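You operate a simulated robot arm through the tools that you are given. There is no shell and no other tool. Be economical: measure what you need, move in short steps, check, and stop when the job is done.

Carry out the task below with a simulated two-armed robot. There is one attempt and no reset: what you move stays moved.

TASK
Pick up the iron cover with one hand, pass it to the other hand and put it on the assembly shelf. Set down upright: iron cover.

It is judged by the outcome, as a careful person would: the job done as asked, and still so three seconds after it is handed in. It fails if anything else is knocked over, pushed out of place, dropped, spilled or broken. Lids that push on must go on centred and level and be pressed home; caps that screw on are set level and turned clockwise until they are tight.

THE ROBOT
Two 7-joint arms with two-finger parallel grippers on one trunk, on a base that drives. Base frame: it is fixed to the floor where the robot stands at the start and does not move with it; the origin is under the middle of the robot, x ahead of it, y to its left, z up. Readings come in mm, degrees, newtons and seconds.
The left shoulder is at the start at [50, 165, 1180], the right one opposite. With the tool pointing down near the work surface each hand reaches from about 220 to 700 mm from the robot's upright axis, wherever it stands, measured 20 degrees to its own side. Places, roughly: assembly shelf [900, -500, 400]. Payload 3.91 kg a hand.
The tool frame of a hand sits at the grasp point between the pads (the TCP): z along the fingers, y along the line on which they close. The tips reach 30 mm beyond it. The gripper opens to 110 mm. The fingers are 20 mm wide and 10 mm thick; the gripper's body (48 by 112 mm) begins 55 mm behind the TCP.
Orientation is that of the tool frame in the base frame, as a unit quaternion [w, x, y, z]. With the fingers straight down and closing along the base's y, the tool's x points along the base's -x, its y along +y and its z along -z.

THE INTERFACE
- The arms move only by the tool play_rows. It takes "left_moves", "right_moves" or both (then of equal length, played together; a hand with none holds still); each is a list of rows, each an object of numbers (a shift or turn left out is 0, a gripper value left out holds the last): "dx", "dy", "dz": the shift along the tool's x, y, z in mm; "wx", "wy", "wz": the turn, a rotation vector about the tool's x, y, z in degrees; "claw": the closure, from 0 (fully open) to 1 (shut). In form: [{"dx": .., "dy": .., "dz": .., "wx": .., "wy": .., "wz": .., "claw": ..}, ...]. A call has 1 to 12 rows; each row shifts and turns the commanded pose from where the row before left it, along the tool's axes as they then stand. Rows are played at 5 a second. More than 50 mm and 8.6 degrees between two rows, or a gripper value outside its range, and nothing of the call is played. Where a pose cannot be reached the arm comes as near as it can. A force on the tool above 40 N (or 10 N above the force at the start of the call, whichever is more), or a blocked arm, ends the call early, and 0.2 s more pass. Each finger travels about 45 mm/s and halts on what it meets, pressing with about 32 N; the grip force reading is that of the motor and also rises with nothing between the fingers. The clock runs only during rows and for 0.2 s after the last one: add rows that do not move to give the fingers time. The reply holds the time, the measured pose of the TCP, the force on the tool along the base axes, the opening and the grip force, in the units named above and with some noise, with the torque about the TCP (base axes, N m) and any sound that the robot's microphone picked up.
- Cameras (640 x 400 px; columns grow to the right, rows downward): "scene" is now at [118.3, 10.1, 1353.1]; the picture's right is [0.11, -0.99, 0.00], its down [-0.53, -0.06, -0.85] and it looks along [0.84, 0.09, -0.53] (base axes); focal length 294 px, centre (320, 200). "left" rides on the left gripper at [73, -17, -103] in its tool frame; the picture's right is [0.23, 0.97, 0.00], its down [-0.76, 0.18, -0.62] and it looks along [-0.61, 0.14, 0.78] (tool axes); focal length 222 px, centre (320, 200). "right" rides on the right gripper at [72, 17, -103] in its tool frame; the picture's right is [-0.23, 0.97, 0.00], its down [-0.76, -0.18, -0.62] and it looks along [-0.61, -0.14, 0.78] (tool axes); focal length 222 px, centre (320, 200). There is no depth. A picture from a camera that has moved, and an enlarged one, comes with that camera's place and axes in the base frame and with its lens.
- camera(camera): a new picture of that camera. No time passes.
- lift_body(by): slides the trunk up (or, below 0, down) by that many mm; the arms and the scene camera ride with it, the base frame stays. It gives what a move gives, with no picture.
- drive_base(legs): drives the robot by 1 to 6 legs, each [ahead, left, turn to the left] in mm, mm and degrees, along the robot's own axes; the way and the turn of a leg run together, so that a leg with both is an arc; at most 1500 mm and 180 degrees a leg. The arms and the cameras ride along, it lands a little off, and it stops where it bumps. It gives what a move gives.
- head_to(pan, tilt): turns the head with the scene camera to pan (to the left, within 80 degrees either way) and tilt (down, from -29 to 69), counted from straight ahead of the robot. It gives what a move gives.
- inspect(camera, box): a new picture of the part [left, top, right, bottom] of that camera's present view, enlarged. No time passes.
- close_job(): hands the job in; it is judged then, once.

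Go step by step. Nothing tells you exact positions but the pictures and the camera data: compare them with the known pose of the tool, close in by small moves and look again before you grip or let go. The budget is 120 turns and 100 pictures, counting those below and the enlarged ones. Unless the task says otherwise, let go and move clear before handing in, and close with one line.

The tools are called after "Request:" as name(argument=value, ...) on one line, values as JSON. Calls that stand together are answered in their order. play_rows: Moves the arms, as the interface text tells. Its arguments: {"type":"object","properties":{"left_moves":{"type":"array","items":{"type":"object","properties":{"dx":{"type":"number"},"dy":{"type":"number"},"dz":{"type":"number"},"wx":{"type":"number"},"wy":{"type":"number"},"wz":{"type":"number"},"claw":{"type":"number"}}}},"right_moves":{"type":"array","items":{"type":"object","properties":{"dx":{"type":"number"},"dy":{"type":"number"},"dz":{"type":"number"},"wx":{"type":"number"},"wy":{"type":"number"},"wz":{"type":"number"},"claw":{"type":"number"}}}}},"required":[]} The other tools are called the same way: lift_body (by) slides the trunk up or down; drive_base (legs) drives the base; head_to (pan, tilt) turns the head that bears the scene camera; camera (camera) takes a picture; inspect (camera, box) takes an enlarged picture of a part of a camera's view; close_job () hands the job in.

At the start:

```text
time: 0.0
left_ee_pos: [411.2, 231.0, 1167.1]
left_tool_rot: [-0.001, -0.001, 1.0, -0.001]
left_ft_force: [0.1, -0.1, -0.8]
left_ft_torque: [0.0, 0.0, 0.0]
left_gripper_width: 110.2
left_grip_force: 0.1
right_ee_pos: [338.3, -100.6, 1098.2]
right_tool_rot: [0.0, -0.001, 1.0, 0.0]
right_ft_force: [-0.9, -0.5, 0.0]
right_ft_torque: [-0.01, 0.03, 0.0]
right_gripper_width: 110.0
right_grip_force: 0.2
trunk travel left (down, up): [-400.0, 103.0]
robot x, y, heading: [-1.2, -0.6, 0.4]
head pan, tilt: [6.1, 32.0]
```

scene: 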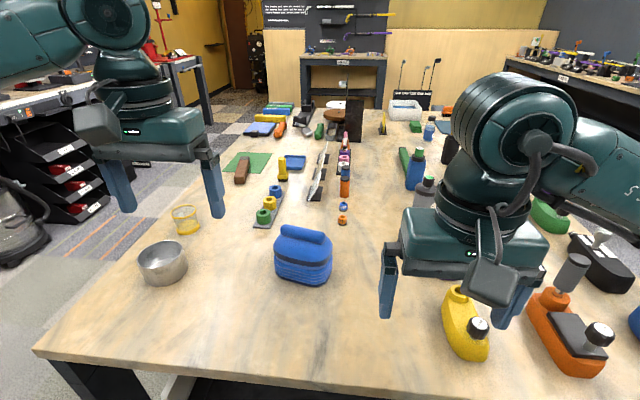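
right: 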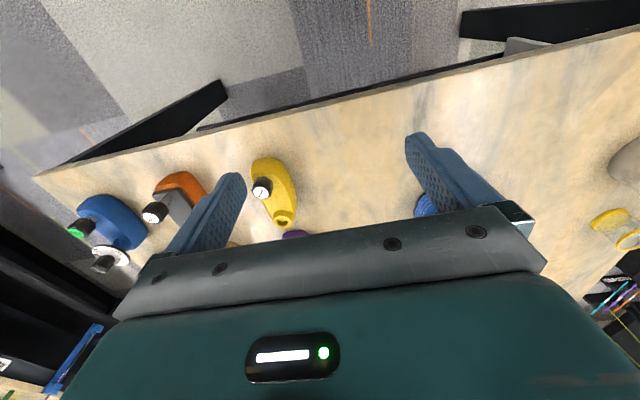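
left: 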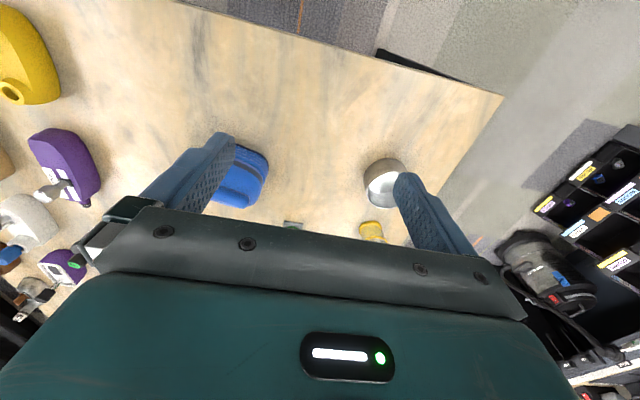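

The table holds many objects and I must work out which one is the iron cover; I'll look closer at the candidates and at the shelf.

Request:
inspect(camera="scene", box=[120, 170, 380, 330])

Request:
inspect(camera="scene", box=[220, 80, 480, 240])

Request:
head_to(pan=-40, tilt=40)

Request:
camera(camera="scene")

```text
2.46 times, centred on (250, 250) of scene
camera zoom: at [118.3, 10.1, 1353.1], right [0.11, -0.99, 0.0], down [-0.53, -0.06, -0.85], along [0.84, 0.09, -0.53], focal length 722 px, centre (492, 77)
```

zoom: 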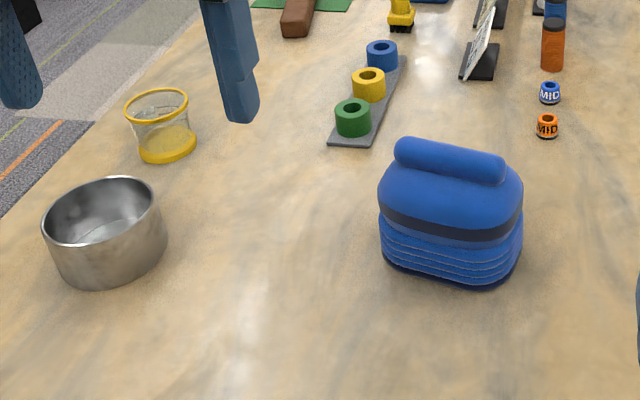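

```text
2.46 times, centred on (350, 160) of scene
camera zoom: at [118.3, 10.1, 1353.1], right [0.11, -0.99, 0.0], down [-0.53, -0.06, -0.85], along [0.84, 0.09, -0.53], focal length 722 px, centre (246, 298)
```

zoom: 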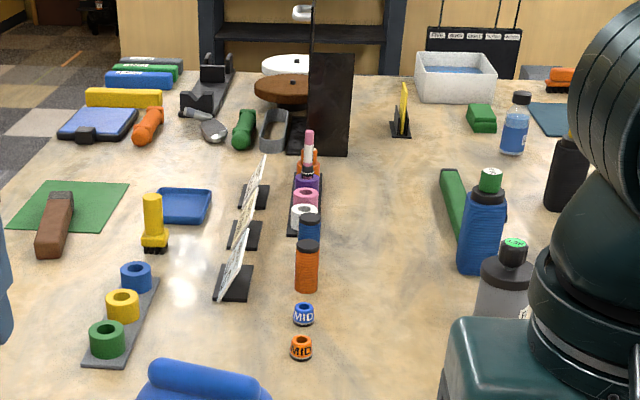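

```text
time: 1.1
left_ee_pos: [410.7, 231.4, 1166.8]
left_tool_rot: [-0.001, -0.001, 1.0, 0.0]
left_ft_force: [-0.5, -0.1, -0.7]
left_ft_torque: [0.05, 0.01, 0.01]
left_gripper_width: 110.0
left_grip_force: 0.1
right_ee_pos: [336.9, -99.8, 1100.1]
right_tool_rot: [0.0, -0.001, 1.0, -0.001]
right_ft_force: [0.5, 0.0, 0.0]
right_ft_torque: [-0.03, -0.01, -0.04]
right_gripper_width: 110.1
right_grip_force: 0.0
trunk travel left (down, up): [-400.0, 103.0]
robot x, y, heading: [-1.0, -3.2, -0.0]
head pan, tilt: [-40.0, 40.0]
```

```text
94 pictures are left
camera scene: at [94.4, -54.1, 1340.9], right [-0.64, -0.77, 0.0], down [-0.49, 0.41, -0.77], along [0.59, -0.49, -0.64], focal length 294 px, centre (320, 200)
```

scene: 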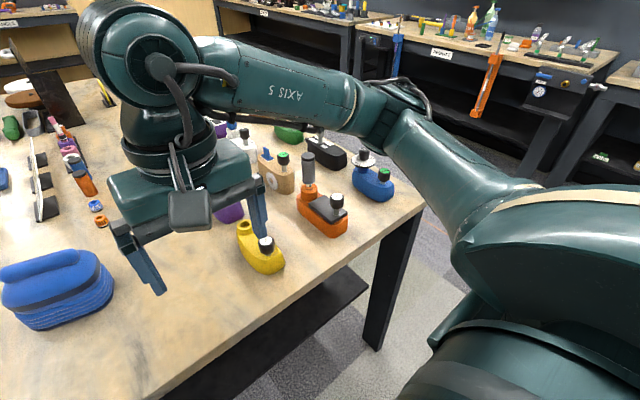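

No object is obviously labelled as the iron cover. I'll look at the far parts of the table and at the signs.

Request:
head_to(pan=0, tilt=15)

Request:
inspect(camera="scene", box=[220, 100, 420, 225])

Request:
inspect(camera="scene", box=[220, 180, 420, 305])

Request:
inspect(camera="scene", box=[400, 60, 640, 210])

Request:
inspect(camera="scene", box=[0, 60, 240, 210])

```text
time: 2.2
left_ee_pos: [409.5, 231.2, 1166.7]
left_tool_rot: [-0.001, -0.001, 1.0, -0.001]
left_ft_force: [0.6, 1.3, 0.2]
left_ft_torque: [0.03, 0.01, -0.02]
left_gripper_width: 110.2
left_grip_force: 0.2
right_ee_pos: [337.4, -100.0, 1100.0]
right_tool_rot: [0.0, -0.001, 1.0, 0.001]
right_ft_force: [0.0, 0.5, 0.6]
right_ft_torque: [0.03, 0.05, 0.02]
right_gripper_width: 109.9
right_grip_force: 0.0
trunk travel left (down, up): [-400.0, 103.0]
robot x, y, heading: [2.4, 2.1, -0.2]
head pan, tilt: [0.0, 15.0]
```

```text
3.20 times, centred on (320, 162) of scene
camera zoom: at [122.6, 0.4, 1380.4], right [0.0, -1.0, 0.0], down [-0.26, 0.0, -0.97], along [0.97, 0.0, -0.26], focal length 939 px, centre (320, 320)
```

zoom: 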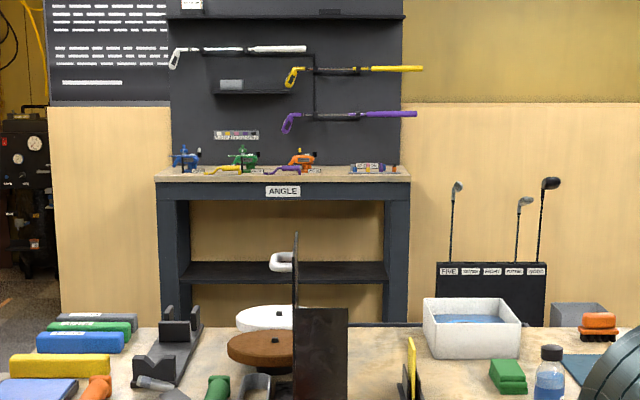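

```text
3.20 times, centred on (320, 242) of scene
camera zoom: at [122.6, 0.4, 1380.4], right [0.0, -1.0, 0.0], down [-0.26, 0.0, -0.97], along [0.97, 0.0, -0.26], focal length 939 px, centre (320, 64)
```

zoom: 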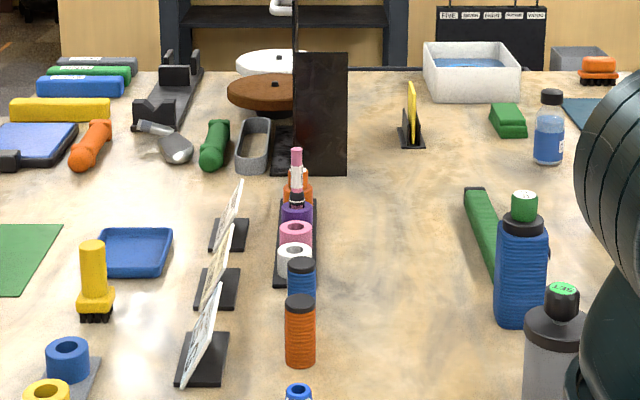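

```text
2.67 times, centred on (520, 135) of scene
camera zoom: at [122.6, 0.4, 1380.4], right [0.0, -1.0, 0.0], down [-0.26, 0.0, -0.97], along [0.97, 0.0, -0.26], focal length 783 px, centre (-213, 373)
```

zoom: 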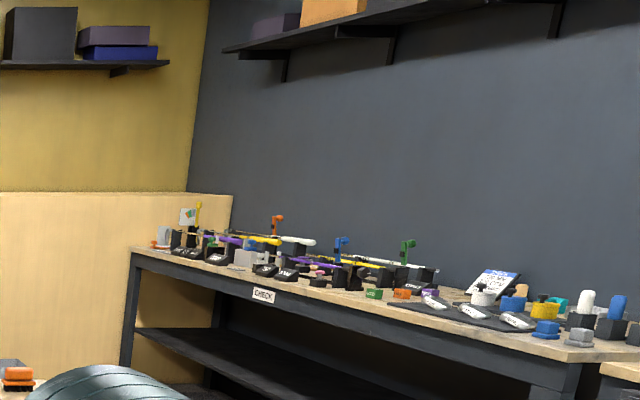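

```text
2.67 times, centred on (120, 135) of scene
camera zoom: at [122.6, 0.4, 1380.4], right [0.0, -1.0, 0.0], down [-0.26, 0.0, -0.97], along [0.97, 0.0, -0.26], focal length 783 px, centre (853, 373)
```

zoom: 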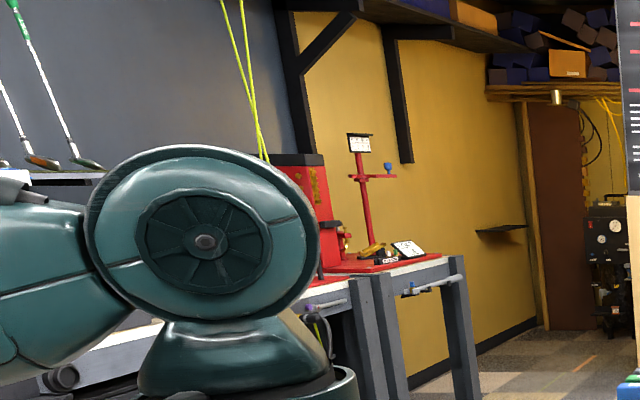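

This is a golf-club workshop, so the iron cover is probably a head cover for golf irons. I'll look closely at the blue object and at the sleeve-like objects on the right.

Request:
head_to(pan=-25, tilt=40)

Request:
inspect(camera="scene", box=[330, 100, 530, 325])

Request:
inspect(camera="right", box=[50, 130, 310, 290])

Request:
inspect(camera="left", box=[0, 0, 280, 300])

```text
time: 3.1
left_ee_pos: [409.4, 230.0, 1166.8]
left_tool_rot: [-0.001, -0.001, 1.0, -0.001]
left_ft_force: [-0.4, 0.2, 0.3]
left_ft_torque: [0.01, -0.01, 0.0]
left_gripper_width: 109.9
left_grip_force: 0.0
right_ee_pos: [337.1, -100.5, 1099.0]
right_tool_rot: [0.0, -0.001, 1.0, 0.0]
right_ft_force: [0.0, 0.0, 0.1]
right_ft_torque: [0.02, 0.0, 0.01]
right_gripper_width: 110.1
right_grip_force: 0.0
trunk travel left (down, up): [-400.0, 103.0]
robot x, y, heading: [-2.5, 0.3, -0.0]
head pan, tilt: [-25.0, 40.0]
```

```text
1.78 times, centred on (430, 212) of scene
camera zoom: at [106.3, -35.4, 1341.0], right [-0.42, -0.91, 0.0], down [-0.58, 0.27, -0.77], along [0.69, -0.32, -0.64], focal length 522 px, centre (124, 178)
```

zoom: 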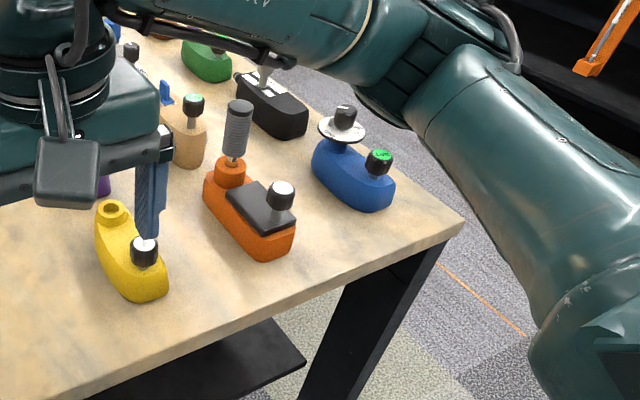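

```text
2.46 times, centred on (180, 210) of right
camera zoom: at [265.1, -83.5, 1203.0], right [0.23, 0.97, 0.0], down [0.76, -0.18, 0.62], along [0.61, -0.14, -0.78], focal length 547 px, centre (665, 175)
```

zoom: 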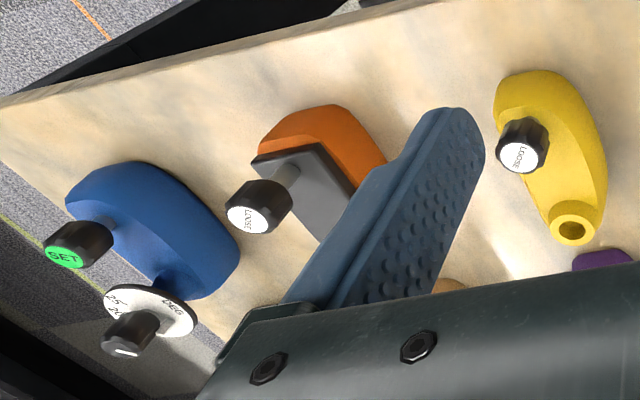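

```text
1.33 times, centred on (140, 150) of left
camera zoom: at [338.1, 214.5, 1269.7], right [-0.23, 0.97, 0.0], down [0.76, 0.18, 0.62], along [0.61, 0.14, -0.78], focal length 296 px, centre (560, 267)
```

zoom: 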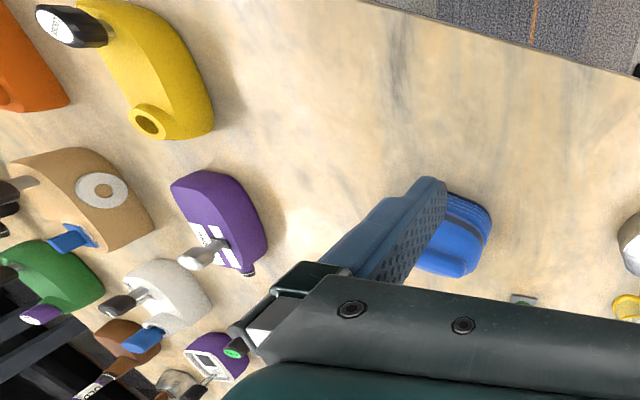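

The blue ribbed, banded piece with the ridge on top is most likely the knitted iron cover, standing near [600, 90, 860]. I'll bring the left hand over toward it to see its shape better.

Request:
play_rows(left_moves=[{"dy": -40, "dx": -15}, {"dy": -40, "dx": -15}, {"dy": -40, "dx": -10}])

Request:
camera(camera="left")

Request:
head_to(pan=-5, tilt=45)

Request:
camera(camera="scene")

```text
time: 3.9
left_ee_pos: [448.5, 109.7, 1168.0]
left_tool_rot: [-0.001, -0.001, 1.0, -0.001]
left_ft_force: [0.6, -0.2, -0.6]
left_ft_torque: [0.01, 0.0, -0.03]
left_gripper_width: 110.0
left_grip_force: 0.1
right_ee_pos: [337.2, -101.8, 1099.1]
right_tool_rot: [0.0, -0.001, 1.0, 0.001]
right_ft_force: [-0.7, -0.9, -1.2]
right_ft_torque: [0.06, 0.01, -0.01]
right_gripper_width: 109.9
right_grip_force: 0.0
trunk travel left (down, up): [-400.0, 103.0]
robot x, y, heading: [0.0, -2.3, -0.1]
head pan, tilt: [-25.0, 40.0]
```

```text
86 pictures are left
camera left: at [375.7, 94.1, 1270.8], right [-0.23, 0.97, 0.0], down [0.76, 0.18, 0.62], along [0.61, 0.14, -0.78], focal length 222 px, centre (320, 200)
```

left: 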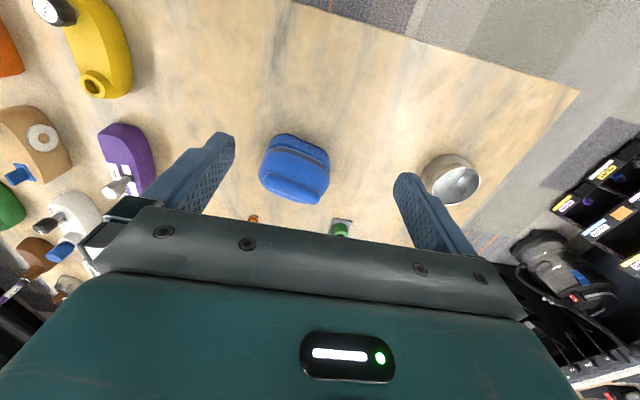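

```text
time: 4.7
left_ee_pos: [446.4, 112.3, 1168.1]
left_tool_rot: [-0.001, -0.001, 1.0, -0.001]
left_ft_force: [-1.0, 1.1, -0.4]
left_ft_torque: [0.07, 0.05, 0.01]
left_gripper_width: 110.0
left_grip_force: 0.2
right_ee_pos: [337.7, -99.7, 1099.1]
right_tool_rot: [0.0, -0.001, 1.0, 0.0]
right_ft_force: [-0.7, -0.9, 0.0]
right_ft_torque: [0.01, 0.03, 0.02]
right_gripper_width: 110.0
right_grip_force: 0.0
trunk travel left (down, up): [-400.0, 103.0]
robot x, y, heading: [0.9, 1.5, -0.0]
head pan, tilt: [-5.0, 45.0]
```

```text
85 pictures are left
camera scene: at [110.2, -6.7, 1333.7], right [-0.09, -1.0, 0.0], down [-0.7, 0.06, -0.71], along [0.7, -0.06, -0.71], focal length 294 px, centre (320, 200)
```

scene: 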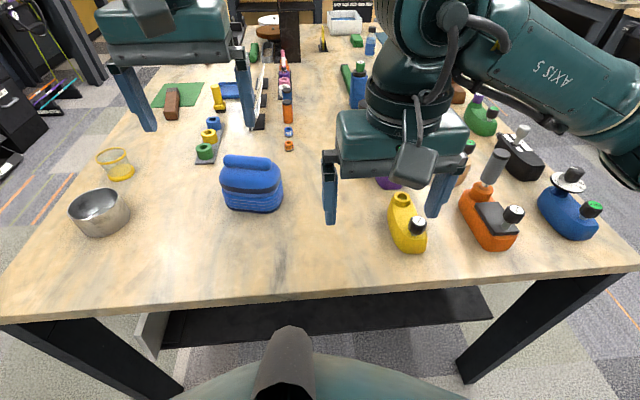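

Request:
inspect(camera="scene", box=[200, 140, 300, 220])

Request:
inspect(camera="left", box=[230, 110, 360, 220])

Request:
head_to(pan=-5, tilt=69)

Request:
camera(camera="scene")

```text
5.00 times, centred on (250, 180) of scene
camera zoom: at [110.2, -6.7, 1333.7], right [-0.09, -1.0, 0.0], down [-0.7, 0.06, -0.71], along [0.7, -0.06, -0.71], focal length 1468 px, centre (670, 300)
```

zoom: 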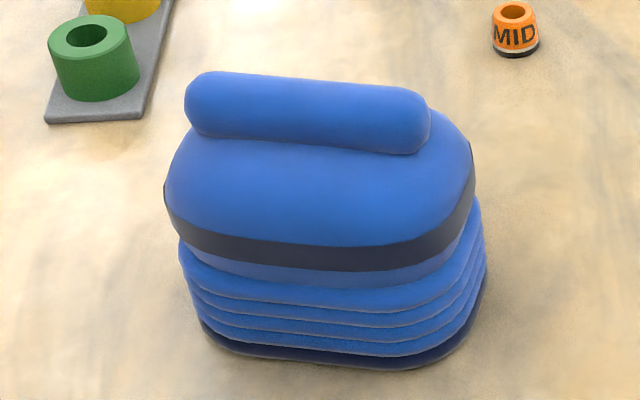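

```text
3.64 times, centred on (295, 165) of left
camera zoom: at [375.1, 95.6, 1270.7], right [-0.23, 0.97, 0.0], down [0.76, 0.18, 0.62], along [0.61, 0.14, -0.78], focal length 808 px, centre (411, 327)
```

zoom: 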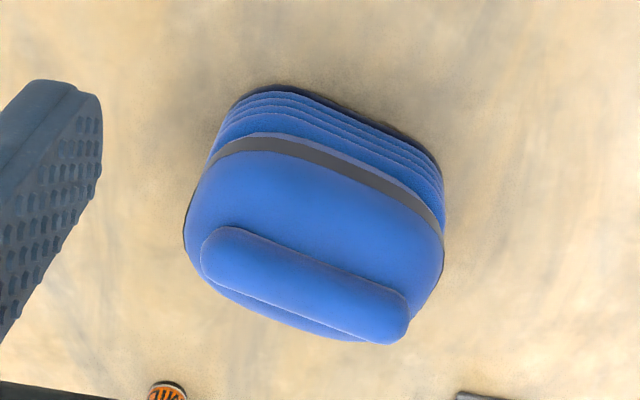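

```text
time: 5.6
left_ee_pos: [447.9, 111.7, 1168.2]
left_tool_rot: [-0.002, -0.001, 1.0, -0.001]
left_ft_force: [0.1, 0.5, -0.5]
left_ft_torque: [0.02, 0.03, -0.02]
left_gripper_width: 110.0
left_grip_force: 0.1
right_ee_pos: [337.5, -100.5, 1099.3]
right_tool_rot: [0.0, -0.001, 1.0, 0.0]
right_ft_force: [0.5, 0.0, -0.4]
right_ft_torque: [0.0, -0.03, -0.01]
right_gripper_width: 110.1
right_grip_force: 0.1
trunk travel left (down, up): [-400.0, 103.0]
robot x, y, heading: [-1.3, -0.9, 0.0]
head pan, tilt: [-5.0, 68.8]
```

```text
82 pictures are left
camera scene: at [84.9, -4.4, 1304.8], right [-0.09, -1.0, 0.0], down [-0.93, 0.08, -0.36], along [0.36, -0.03, -0.93], focal length 294 px, centre (320, 200)
```

scene: 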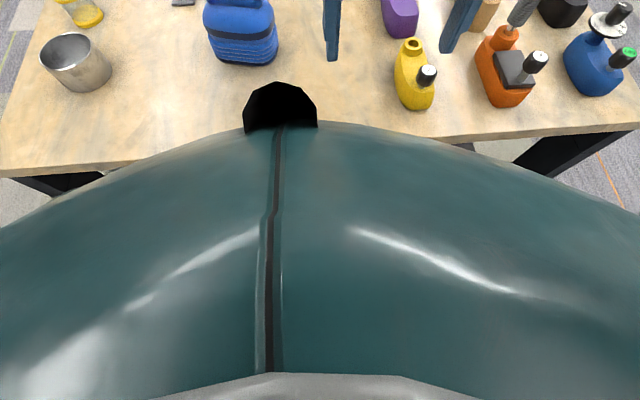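

The iron cover stands at about [607, 99], with its ridge handle along roughly y (yaw about 7°) and centred at z ≈ 955. The plan is for the left hand to take the handle's +y part from above. The right hand will then take the -y end with its fingers horizontal, and I'll set it on the under-table shelf. First I turn the left wrist.

Request:
play_rows(left_moves=[{"wz": 8.1}, {"wz": 8.1}, {"wz": 8.1}, {"wz": 8.1}, {"wz": 8.1}, {"wz": 8.1}, {"wz": 8.1}, {"wz": 8.1}, {"wz": 8.1}, {"wz": 8.1}, {"wz": 8.1}, {"wz": 8.1}])

Request:
head_to(pan=0, tilt=40)

Request:
camera(camera="scene")

```text
time: 8.2
left_ee_pos: [451.1, 111.8, 1166.5]
left_tool_rot: [0.001, 0.75, 0.661, -0.001]
left_ft_force: [0.0, 0.3, 0.1]
left_ft_torque: [0.03, -0.04, -0.01]
left_gripper_width: 110.1
left_grip_force: 0.0
right_ee_pos: [336.9, -99.4, 1100.9]
right_tool_rot: [0.001, -0.001, 1.0, 0.0]
right_ft_force: [-0.8, -0.1, -0.6]
right_ft_torque: [-0.02, -0.02, -0.01]
right_gripper_width: 110.1
right_grip_force: 0.0
trunk travel left (down, up): [-400.0, 103.0]
robot x, y, heading: [-4.7, -0.5, -0.1]
head pan, tilt: [-5.0, 68.8]
```

```text
time: 9.1
left_ee_pos: [450.6, 111.5, 1166.5]
left_tool_rot: [0.0, 0.749, 0.663, -0.001]
left_ft_force: [0.3, -0.7, 0.2]
left_ft_torque: [-0.01, 0.02, 0.02]
left_gripper_width: 110.0
left_grip_force: 0.1
right_ee_pos: [337.3, -100.0, 1100.8]
right_tool_rot: [0.0, -0.001, 1.0, 0.0]
right_ft_force: [-0.3, 0.6, -0.3]
right_ft_torque: [0.02, 0.02, -0.03]
right_gripper_width: 110.1
right_grip_force: 0.1
trunk travel left (down, up): [-400.0, 103.0]
robot x, y, heading: [-1.6, -0.4, -0.0]
head pan, tilt: [0.0, 40.0]
```

```text
81 pictures are left
camera scene: at [114.2, 0.5, 1340.8], right [0.0, -1.0, 0.0], down [-0.64, 0.0, -0.77], along [0.77, 0.0, -0.64], focal length 294 px, centre (320, 200)
```

scene: 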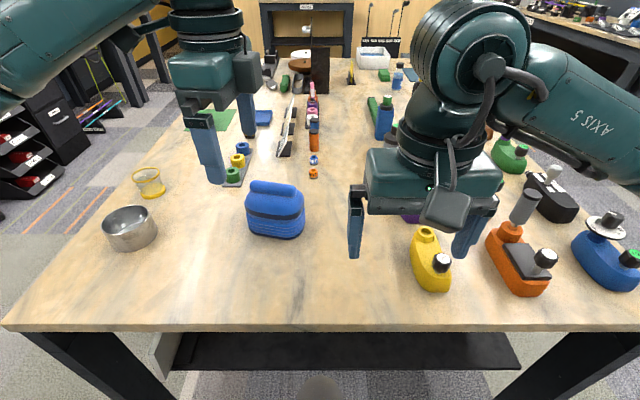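

Request:
play_rows(left_moves=[{"dx": 8, "dy": 40, "dz": 20}, {"dx": 8, "dy": 40, "dz": 25}, {"dx": 7, "dy": 40, "dz": 36}, {"dx": 7, "dy": 37, "dz": 36}, {}])

Request:
camera(camera="left")

Request:
inspect(camera="scene", box=[180, 110, 360, 260])

```text
refused: row 3 steps farther than a row can; nothing moved
```

```text
80 pictures are left
camera left: at [443.0, 185.8, 1269.0], right [0.99, 0.11, 0.0], down [0.08, -0.78, 0.62], along [0.06, -0.62, -0.78], focal length 222 px, centre (320, 200)
```

left: 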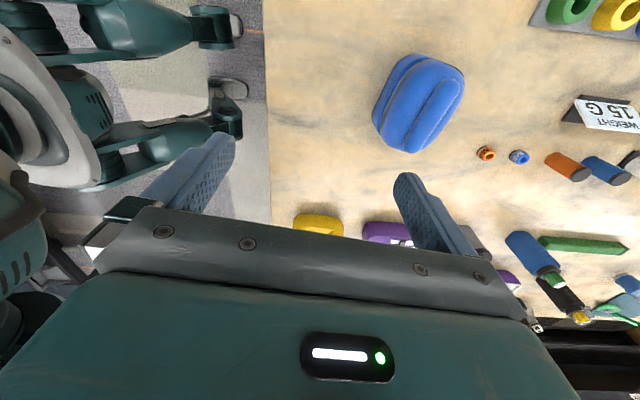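

```text
2.67 times, centred on (270, 185) of scene
camera zoom: at [114.2, 0.5, 1340.8], right [0.0, -1.0, 0.0], down [-0.64, 0.0, -0.77], along [0.77, 0.0, -0.64], focal length 783 px, centre (453, 240)
```

zoom: 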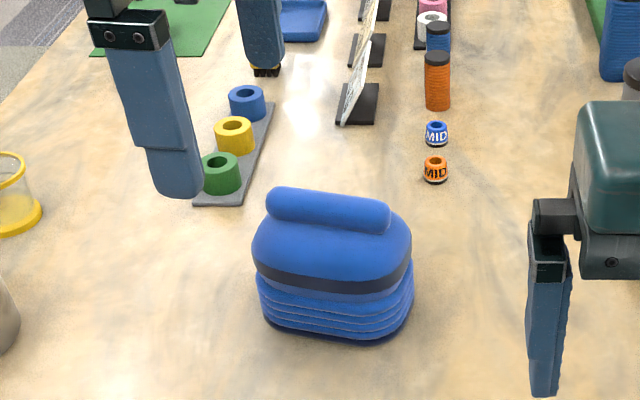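

The third view agrees with the estimate of the handle. I'll go above it in smaller steps.

Request:
play_rows(left_moves=[{"dx": 6, "dy": 32, "dz": 23}, {"dx": 6, "dy": 32, "dz": 23}, {"dx": 6, "dy": 31, "dz": 23}, {"dx": 6, "dy": 31, "dz": 24}, {"dx": 6, "dy": 31, "dz": 24}, {}])

Request:
camera(camera="left")

Request:
inspect(camera="scene", box=[180, 90, 360, 250])

```text
time: 10.5
left_ee_pos: [607.9, 122.6, 1051.1]
left_tool_rot: [0.0, 0.75, 0.661, -0.001]
left_ft_force: [0.2, 0.4, -0.1]
left_ft_torque: [-0.02, 0.01, -0.03]
left_gripper_width: 110.0
left_grip_force: 0.0
right_ee_pos: [336.8, -100.7, 1100.5]
right_tool_rot: [0.0, 0.0, 1.0, -0.001]
right_ft_force: [0.1, -1.1, -0.2]
right_ft_torque: [0.01, 0.02, 0.0]
right_gripper_width: 109.9
right_grip_force: 0.1
trunk travel left (down, up): [-400.0, 103.0]
robot x, y, heading: [-0.6, 1.8, -0.1]
head pan, tilt: [0.0, 40.0]
```

```text
78 pictures are left
camera left: at [600.5, 197.4, 1153.5], right [0.99, 0.1, 0.0], down [0.08, -0.78, 0.62], along [0.06, -0.62, -0.78], focal length 222 px, centre (320, 200)
```

left: 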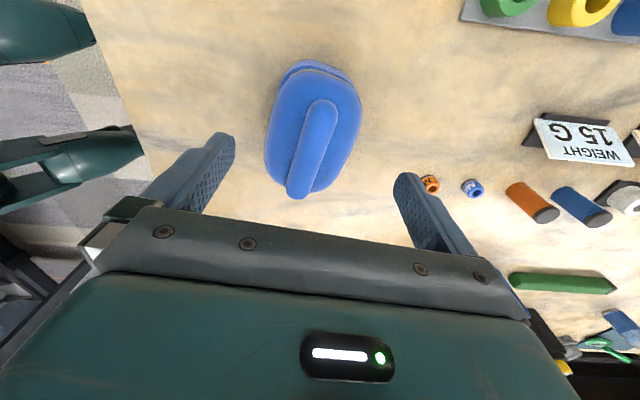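

```text
2.50 times, centred on (270, 170) of scene
camera zoom: at [114.0, 0.7, 1340.9], right [0.0, -1.0, 0.0], down [-0.64, 0.0, -0.77], along [0.77, 0.0, -0.64], focal length 734 px, centre (445, 275)
```

zoom: 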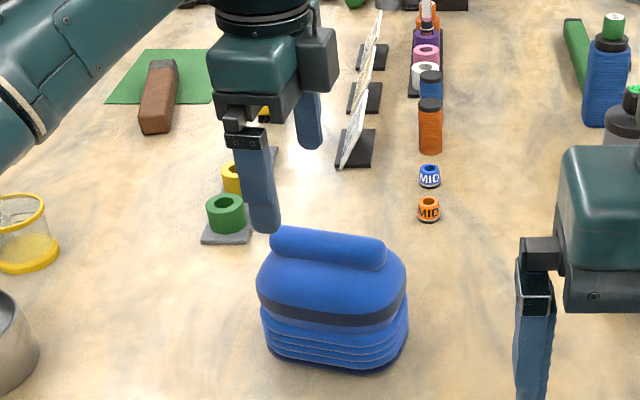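

Request:
inspect(camera="left", box=[230, 40, 390, 210])

```text
2.35 times, centred on (310, 125) of left
camera zoom: at [600.5, 197.4, 1153.5], right [0.99, 0.1, 0.0], down [0.08, -0.78, 0.62], along [0.06, -0.62, -0.78], focal length 523 px, centre (344, 376)
```

zoom: 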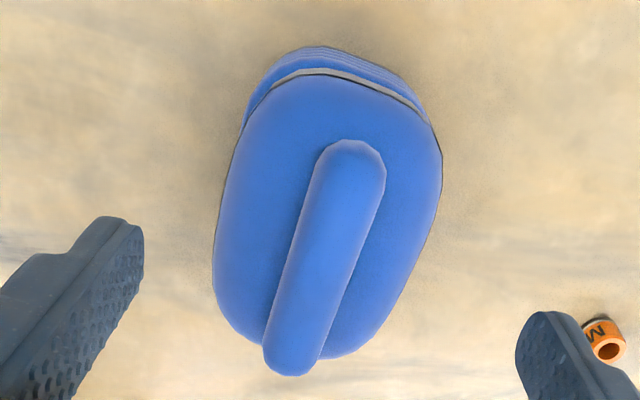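

Handle axis is now refined to run from about (598, 50) to (615, 149), yaw about 10°. I turn 3° more, descend so the tips straddle the handle, and then check.

Request:
play_rows(left_moves=[{"wz": 3, "dy": 2}, {"dz": 25}, {"dz": 25}, {"dz": 15}, {"claw": 0.4}, {}, {}, {}])

Request:
camera(camera="left")

Request:
inspect(camera="scene", box=[200, 110, 340, 250])

```text
time: 12.3
left_ee_pos: [611.4, 121.0, 984.9]
left_tool_rot: [0.0, 0.767, 0.642, -0.001]
left_ft_force: [-0.8, -0.5, 0.3]
left_ft_torque: [0.02, -0.01, 0.0]
left_gripper_width: 65.8
left_grip_force: 0.0
right_ee_pos: [336.4, -100.4, 1099.9]
right_tool_rot: [0.0, -0.001, 1.0, 0.0]
right_ft_force: [0.3, -0.6, -1.4]
right_ft_torque: [-0.01, -0.02, 0.0]
right_gripper_width: 110.1
right_grip_force: 0.2
trunk travel left (down, up): [-400.0, 103.0]
robot x, y, heading: [0.1, -0.2, 0.2]
head pan, tilt: [0.0, 40.0]
```

```text
75 pictures are left
camera left: at [606.8, 195.5, 1088.0], right [1.0, 0.05, 0.0], down [0.04, -0.78, 0.62], along [0.03, -0.62, -0.78], focal length 222 px, centre (320, 200)
```

left: 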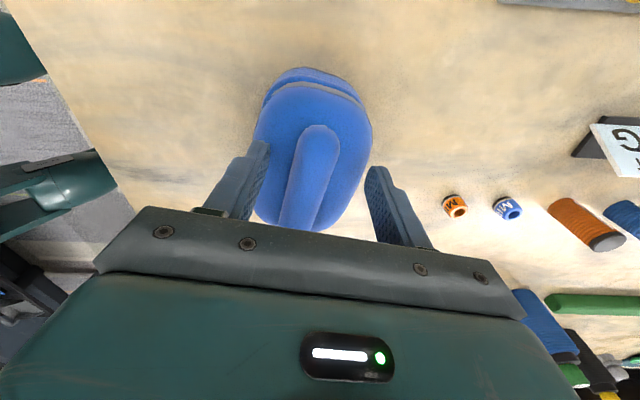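

```text
2.86 times, centred on (270, 180) of scene
camera zoom: at [114.2, 0.5, 1340.9], right [0.0, -1.0, 0.0], down [-0.64, 0.0, -0.77], along [0.77, 0.0, -0.64], focal length 839 px, centre (463, 257)
```

zoom: 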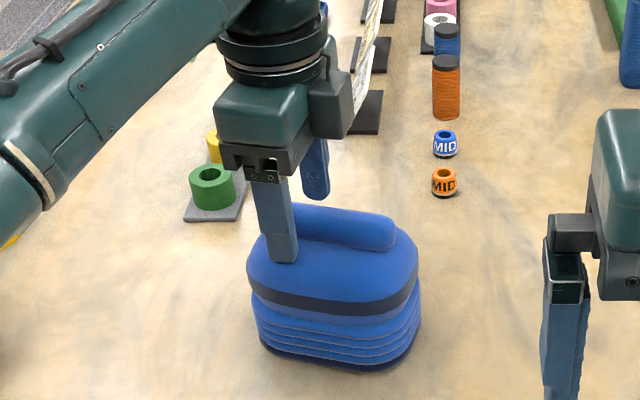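

The fingers straddle the handle in good alignment. I lower 8 mm and close.

Request:
play_rows(left_moves=[{"dz": 8}, {"claw": 1}, {}, {}, {}, {}, {}])

Request:
inspect(camera="scene", box=[200, 110, 340, 250])

Request:
camera(camera="left")

```text
time: 13.0
left_ee_pos: [608.4, 120.8, 985.2]
left_tool_rot: [0.003, 0.768, 0.641, 0.0]
left_ft_force: [-4.2, 2.8, 19.5]
left_ft_torque: [0.1, 0.97, -0.1]
left_gripper_width: 39.8
left_grip_force: 13.4
right_ee_pos: [335.7, -100.0, 1099.9]
right_tool_rot: [0.001, -0.001, 1.0, 0.0]
right_ft_force: [-0.1, -0.3, 0.0]
right_ft_torque: [0.01, -0.02, -0.03]
right_gripper_width: 110.1
right_grip_force: 0.1
trunk travel left (down, up): [-400.0, 103.0]
robot x, y, heading: [-2.7, -0.4, -0.2]
head pan, tilt: [0.0, 40.0]
stopped in row 3 (left hand): the force on the tool passed its limit (the readings are from after the stop); the commanded pose is now the measured one
```

```text
2.86 times, centred on (270, 180) of scene
camera zoom: at [112.6, 0.4, 1341.0], right [0.0, -1.0, 0.0], down [-0.64, 0.0, -0.77], along [0.77, 0.0, -0.64], focal length 839 px, centre (463, 257)
```

zoom: 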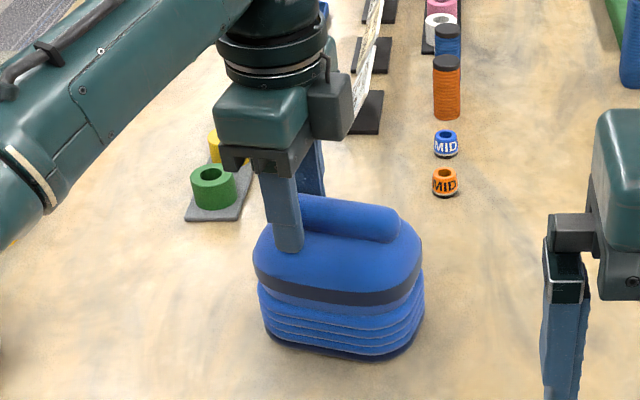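

```text
72 pictures are left
camera left: at [605.4, 196.3, 1087.2], right [1.0, 0.05, 0.0], down [0.04, -0.78, 0.63], along [0.03, -0.63, -0.78], focal length 222 px, centre (320, 200)
```

left: 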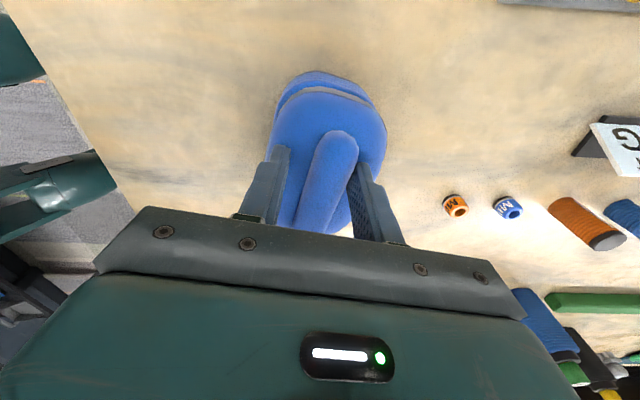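

The near finger landed on the dome and pushed the cover a few mm. I raise slightly to clear the dome, then keep closing gently.

Request:
play_rows(left_moves=[{"dz": -7, "claw": 0.6}, {}, {"dy": 6}])

Request:
inspect(camera="left", box=[200, 50, 430, 250])

Request:
inspect(camera="scene", box=[220, 140, 320, 240])

```text
time: 13.8
left_ee_pos: [616.2, 120.9, 988.2]
left_tool_rot: [-0.001, 0.768, 0.641, -0.001]
left_ft_force: [-0.3, 0.0, -0.1]
left_ft_torque: [0.0, -0.03, 0.01]
left_gripper_width: 43.9
left_grip_force: 0.0
right_ee_pos: [336.3, -101.8, 1099.5]
right_tool_rot: [0.0, -0.001, 1.0, 0.0]
right_ft_force: [0.0, -0.7, -0.2]
right_ft_torque: [0.0, 0.01, 0.03]
right_gripper_width: 110.2
right_grip_force: 0.1
trunk travel left (down, up): [-400.0, 103.0]
robot x, y, heading: [-0.7, 1.2, 0.1]
head pan, tilt: [0.0, 40.0]
```

```text
2.00 times, centred on (315, 150) of left
camera zoom: at [611.9, 195.3, 1089.3], right [1.0, 0.05, 0.0], down [0.04, -0.78, 0.62], along [0.03, -0.62, -0.78], focal length 444 px, centre (330, 300)
```

zoom: 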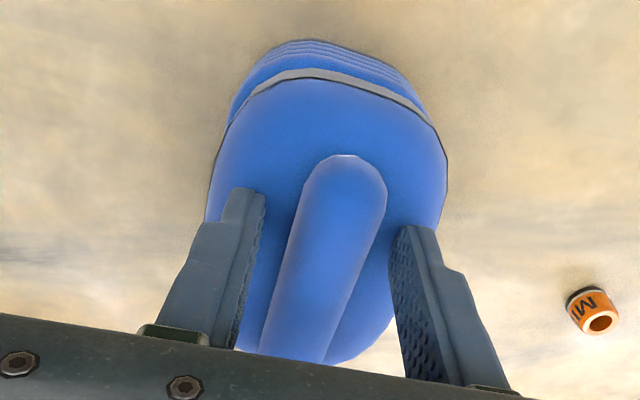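

```text
4.00 times, centred on (270, 190) of scene
camera zoom: at [114.0, 0.5, 1340.8], right [0.0, -1.0, 0.0], down [-0.64, 0.0, -0.77], along [0.77, 0.0, -0.64], focal length 1174 px, centre (520, 240)
```

zoom: 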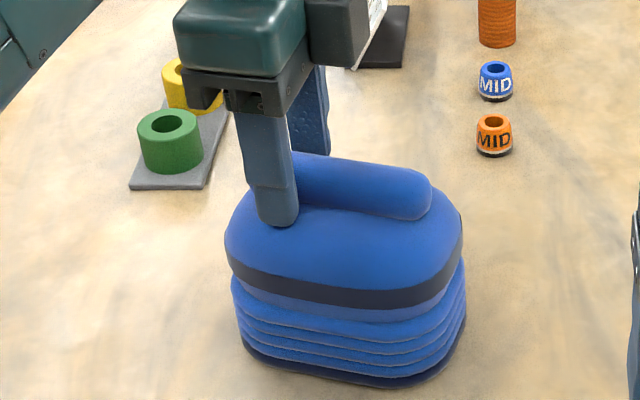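

The handle protrudes most of its diameter. I'll align yaw 3° more, settle the tips lightly near the dome and close.

Request:
play_rows(left_moves=[{"wz": 3.5}, {"dz": 2, "claw": 0.7}, {}, {"claw": 1}, {}, {}])

Request:
inspect(camera="left", box=[200, 50, 430, 250])

Request:
inspect(camera="scene", box=[220, 140, 320, 240])

```text
time: 15.2
left_ee_pos: [615.4, 121.0, 985.7]
left_tool_rot: [0.001, 0.787, 0.617, 0.0]
left_ft_force: [1.2, 0.6, 0.9]
left_ft_torque: [0.01, -0.01, -0.02]
left_gripper_width: 25.1
left_grip_force: 32.1
right_ee_pos: [337.4, -101.1, 1100.1]
right_tool_rot: [0.0, 0.0, 1.0, -0.001]
right_ft_force: [0.6, 0.1, 0.6]
right_ft_torque: [0.01, 0.0, -0.02]
right_gripper_width: 109.9
right_grip_force: 0.1
trunk travel left (down, up): [-400.0, 103.0]
robot x, y, heading: [-4.5, -0.3, -0.2]
head pan, tilt: [0.0, 40.0]
```

```text
2.00 times, centred on (315, 150) of left
camera zoom: at [616.0, 195.4, 1088.0], right [1.0, -0.01, 0.0], down [-0.01, -0.78, 0.63], along [-0.01, -0.63, -0.78], focal length 444 px, centre (330, 300)
```

zoom: 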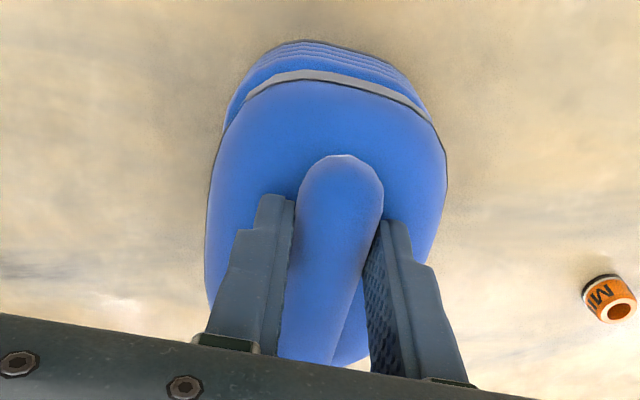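

```text
4.00 times, centred on (270, 190) of scene
camera zoom: at [113.9, 0.7, 1340.9], right [0.0, -1.0, 0.0], down [-0.64, 0.0, -0.77], along [0.77, 0.0, -0.64], focal length 1174 px, centre (520, 240)
```

zoom: 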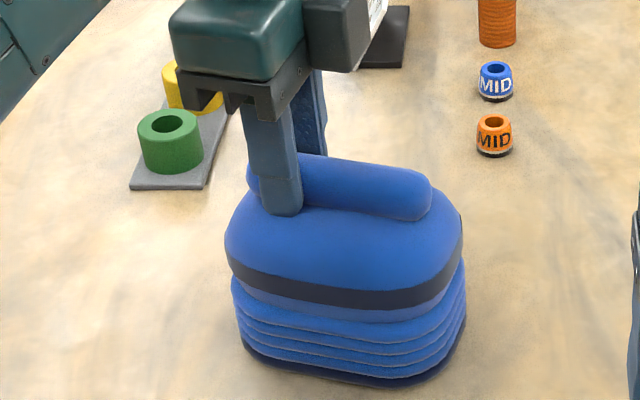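

Gripped at 25 mm with 32 N and no side load. Test lift.

Request:
play_rows(left_moves=[{"dz": -5}, {"dz": -10}, {"dz": -10}, {}])

Request:
inspect(camera="scene", box=[220, 120, 320, 240])

```text
time: 16.2
left_ee_pos: [615.7, 122.8, 1010.4]
left_tool_rot: [0.0, 0.786, 0.618, -0.001]
left_ft_force: [-0.5, -0.1, -0.9]
left_ft_torque: [0.04, -0.03, 0.01]
left_gripper_width: 24.9
left_grip_force: 32.1
right_ee_pos: [338.1, -99.1, 1101.1]
right_tool_rot: [0.0, -0.001, 1.0, 0.0]
right_ft_force: [-0.1, 0.4, 0.1]
right_ft_torque: [-0.02, 0.03, 0.02]
right_gripper_width: 109.9
right_grip_force: 0.1
trunk travel left (down, up): [-400.0, 103.0]
robot x, y, heading: [-1.4, 2.3, 0.3]
head pan, tilt: [0.0, 40.0]
```

```text
3.33 times, centred on (270, 180) of scene
camera zoom: at [114.0, 0.7, 1340.9], right [0.0, -1.0, 0.0], down [-0.64, 0.0, -0.77], along [0.77, 0.0, -0.64], focal length 978 px, centre (487, 267)
```

zoom: 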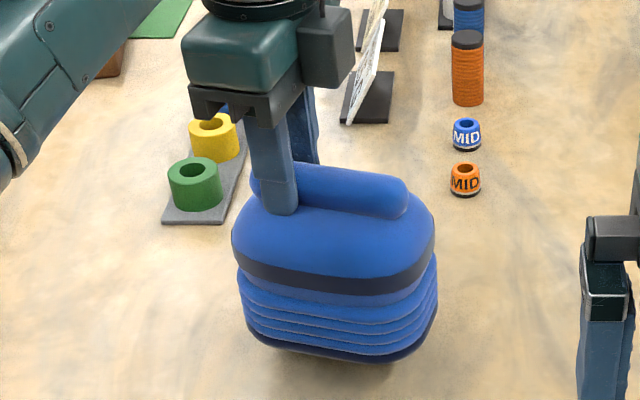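

Lift is solid. Now I bring the cover up and in front of the robot, turning it so the right hand can reach the handle's free end.

Request:
play_rows(left_moves=[{"dz": -30}, {"dz": -30}, {"wz": 6, "dz": -20}, {"wz": 6, "dz": -20}, {"dx": -16, "dy": -18, "dz": -8}, {"dx": -16, "dy": -18, "dz": -8}, {"dx": -16, "dy": -18, "dz": -8}, {"dx": -16, "dy": -18, "dz": -8}, {"dx": -16, "dy": -18, "dz": -8}, {}])

Request:
head_to(pan=0, tilt=30)

Request:
camera(camera="scene")

```text
time: 18.4
left_ee_pos: [502.3, 88.0, 1152.1]
left_tool_rot: [0.0, 0.846, 0.533, -0.001]
left_ft_force: [-0.4, 0.3, -1.4]
left_ft_torque: [0.01, -0.01, 0.02]
left_gripper_width: 25.0
left_grip_force: 31.9
right_ee_pos: [336.9, -100.0, 1100.7]
right_tool_rot: [0.0, -0.001, 1.0, 0.001]
right_ft_force: [0.0, 0.4, -0.3]
right_ft_torque: [0.0, 0.01, -0.02]
right_gripper_width: 110.0
right_grip_force: 0.0
trunk travel left (down, up): [-400.0, 103.0]
robot x, y, heading: [0.5, -0.5, -0.3]
head pan, tilt: [0.0, 40.0]
```

```text
time: 19.1
left_ee_pos: [502.8, 89.1, 1151.5]
left_tool_rot: [0.001, 0.847, 0.532, -0.001]
left_ft_force: [0.8, -0.4, -0.8]
left_ft_torque: [0.0, -0.01, -0.01]
left_gripper_width: 25.2
left_grip_force: 31.6
right_ee_pos: [337.7, -99.1, 1099.8]
right_tool_rot: [0.0, -0.001, 1.0, 0.0]
right_ft_force: [-0.2, -0.3, 0.4]
right_ft_torque: [0.02, 0.01, -0.01]
right_gripper_width: 110.0
right_grip_force: 0.0
trunk travel left (down, up): [-400.0, 103.0]
robot x, y, heading: [-2.6, -0.9, 0.1]
head pan, tilt: [0.0, 30.0]
```

```text
66 pictures are left
camera scene: at [119.5, 0.7, 1356.2], right [0.0, -1.0, 0.0], down [-0.5, 0.0, -0.87], along [0.87, 0.0, -0.5], focal length 294 px, centre (320, 200)
```

scene: 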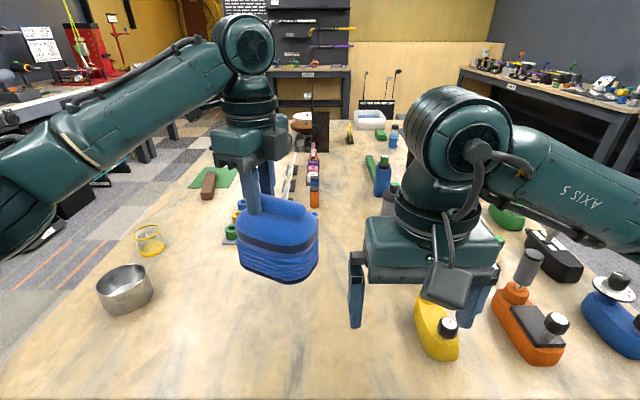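

The cover is held level in front. Now I set up the right hand so its fingers point left, first moving it clear and then turning.

Request:
play_rows(right_moves=[{"dx": -20, "dy": -30, "dz": -20}, {"dx": -20, "dy": -30, "dz": -20}, {"wx": -8.4}, {"wx": -8.4}, {"wx": -8.4}, {"wx": -8.4}, {"wx": -8.4}, {"wx": -8.4}])

Request:
camera(camera="scene")

```text
time: 20.9
left_ee_pos: [501.9, 88.7, 1150.9]
left_tool_rot: [0.0, 0.847, 0.532, -0.001]
left_ft_force: [0.0, -0.6, -1.4]
left_ft_torque: [0.03, -0.01, -0.03]
left_gripper_width: 24.9
left_grip_force: 31.8
right_ee_pos: [377.4, -160.7, 1140.8]
right_tool_rot: [-0.001, 0.0, 0.904, 0.428]
right_ft_force: [0.1, -0.4, 0.7]
right_ft_torque: [0.0, -0.03, -0.01]
right_gripper_width: 109.8
right_grip_force: 0.0
trunk travel left (down, up): [-400.0, 103.0]
robot x, y, heading: [-1.5, -2.6, -0.1]
head pan, tilt: [0.0, 30.0]
```

```text
65 pictures are left
camera scene: at [119.4, 0.3, 1356.3], right [0.0, -1.0, 0.0], down [-0.5, 0.0, -0.87], along [0.87, 0.0, -0.5], focal length 294 px, centre (320, 200)
```

scene: 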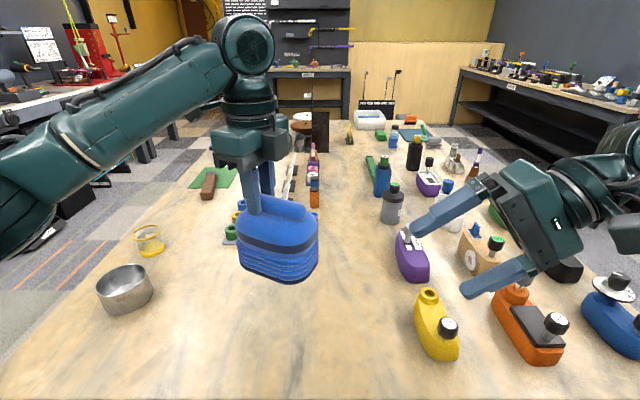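

Request:
play_rows(right_moves=[{"wx": -8}, {"wx": -8}, {"wx": -8}, {"wx": -8}, {"wx": -7.6}, {"wz": 8.4}, {"wz": 8.4}, {"wz": 8.4}, {"wz": 8.4}, {"wz": 8.4}, {"wz": 8.4}])

Request:
camera(camera="scene")

```text
time: 23.3
left_ee_pos: [501.7, 88.6, 1152.3]
left_tool_rot: [0.0, 0.847, 0.532, -0.001]
left_ft_force: [0.8, -0.7, -0.5]
left_ft_torque: [-0.02, -0.04, 0.0]
left_gripper_width: 25.1
left_grip_force: 32.6
right_ee_pos: [378.2, -158.8, 1139.7]
right_tool_rot: [-0.303, 0.302, 0.639, 0.639]
right_ft_force: [0.1, -0.7, -0.2]
right_ft_torque: [-0.04, 0.01, -0.05]
right_gripper_width: 110.2
right_grip_force: 0.1
trunk travel left (down, up): [-400.0, 103.0]
robot x, y, heading: [0.8, 0.3, 0.1]
head pan, tilt: [0.0, 30.0]
```

```text
64 pictures are left
camera scene: at [119.4, 0.7, 1356.2], right [0.0, -1.0, 0.0], down [-0.5, 0.0, -0.87], along [0.87, 0.0, -0.5], focal length 294 px, centre (320, 200)
```

scene: 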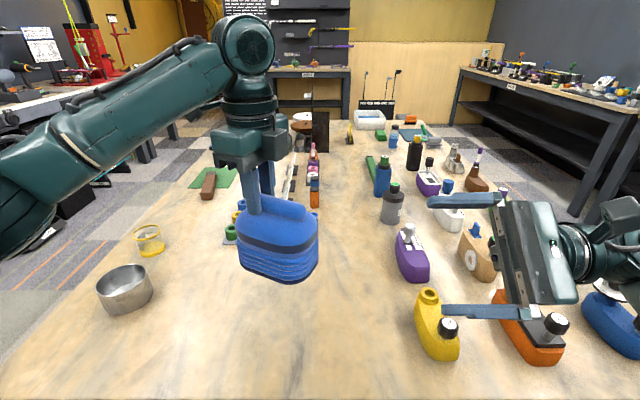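

Request:
play_rows(right_moves=[{"wz": 8}, {"wz": 8}, {"wz": 8}, {"wz": 8}, {"wz": 7.6}, {"wx": -8.4}, {"wx": -8.4}, {"wx": -8.4}, {}])

Request:
camera(camera="scene")

Request:
camera(camera="right")

```text
time: 25.3
left_ee_pos: [502.9, 87.9, 1152.0]
left_tool_rot: [0.001, 0.846, 0.533, -0.002]
left_ft_force: [0.4, 0.5, -0.5]
left_ft_torque: [0.02, 0.0, -0.01]
left_gripper_width: 24.9
left_grip_force: 32.4
right_ee_pos: [377.0, -161.3, 1140.8]
right_tool_rot: [-0.379, 0.597, 0.379, 0.597]
right_ft_force: [0.0, -0.9, 1.5]
right_ft_torque: [-0.02, 0.01, 0.02]
right_gripper_width: 109.9
right_grip_force: 0.0
trunk travel left (down, up): [-400.0, 103.0]
robot x, y, heading: [0.1, 0.5, 0.0]
head pan, tilt: [0.0, 30.0]
```

```text
63 pictures are left
camera scene: at [119.6, 0.6, 1356.2], right [0.0, -1.0, 0.0], down [-0.5, 0.0, -0.87], along [0.87, 0.0, -0.5], focal length 294 px, centre (320, 200)
```

scene: 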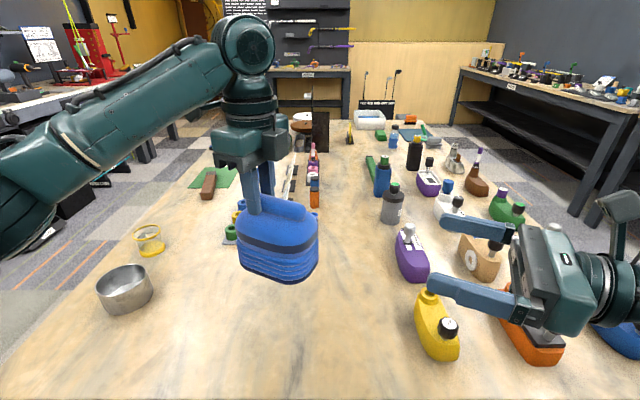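

```text
62 pictures are left
camera right: at [348.6, -261.2, 1212.2], right [0.88, -0.41, -0.23], down [-0.43, -0.49, -0.76], along [0.2, 0.77, -0.61], focal length 222 px, centre (320, 200)
```

right: 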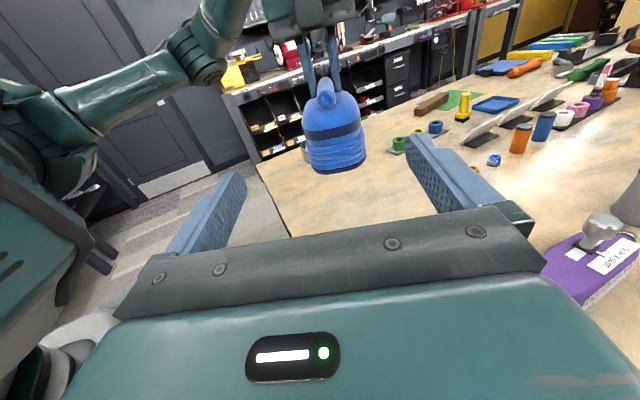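

Request:
inspect(camera="scene", box=[220, 180, 340, 290])

Request:
inspect(camera="right", box=[270, 40, 400, 190])

```text
3.64 times, centred on (280, 235) of scene
camera zoom: at [119.6, 0.6, 1356.2], right [0.0, -1.0, 0.0], down [-0.5, 0.0, -0.87], along [0.87, 0.0, -0.5], focal length 1067 px, centre (466, 73)
```

zoom: 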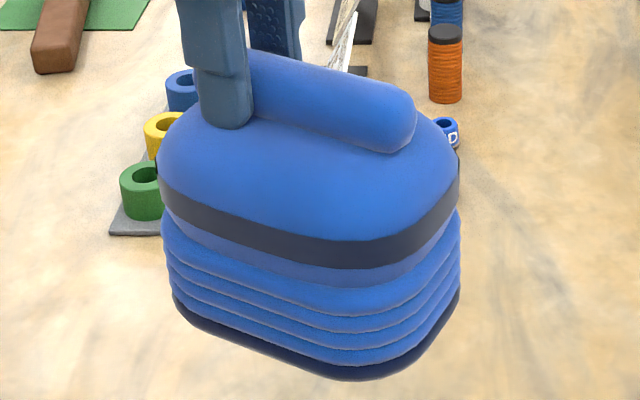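

```text
2.67 times, centred on (335, 115) of right
camera zoom: at [348.6, -261.2, 1212.2], right [0.88, -0.41, -0.23], down [-0.43, -0.49, -0.76], along [0.2, 0.77, -0.61], focal length 592 px, centre (280, 427)
```

zoom: 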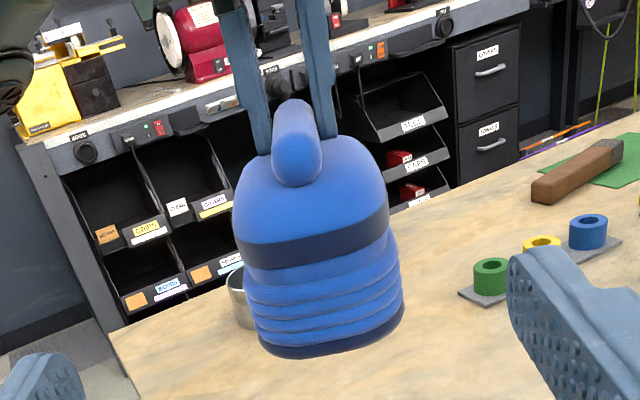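

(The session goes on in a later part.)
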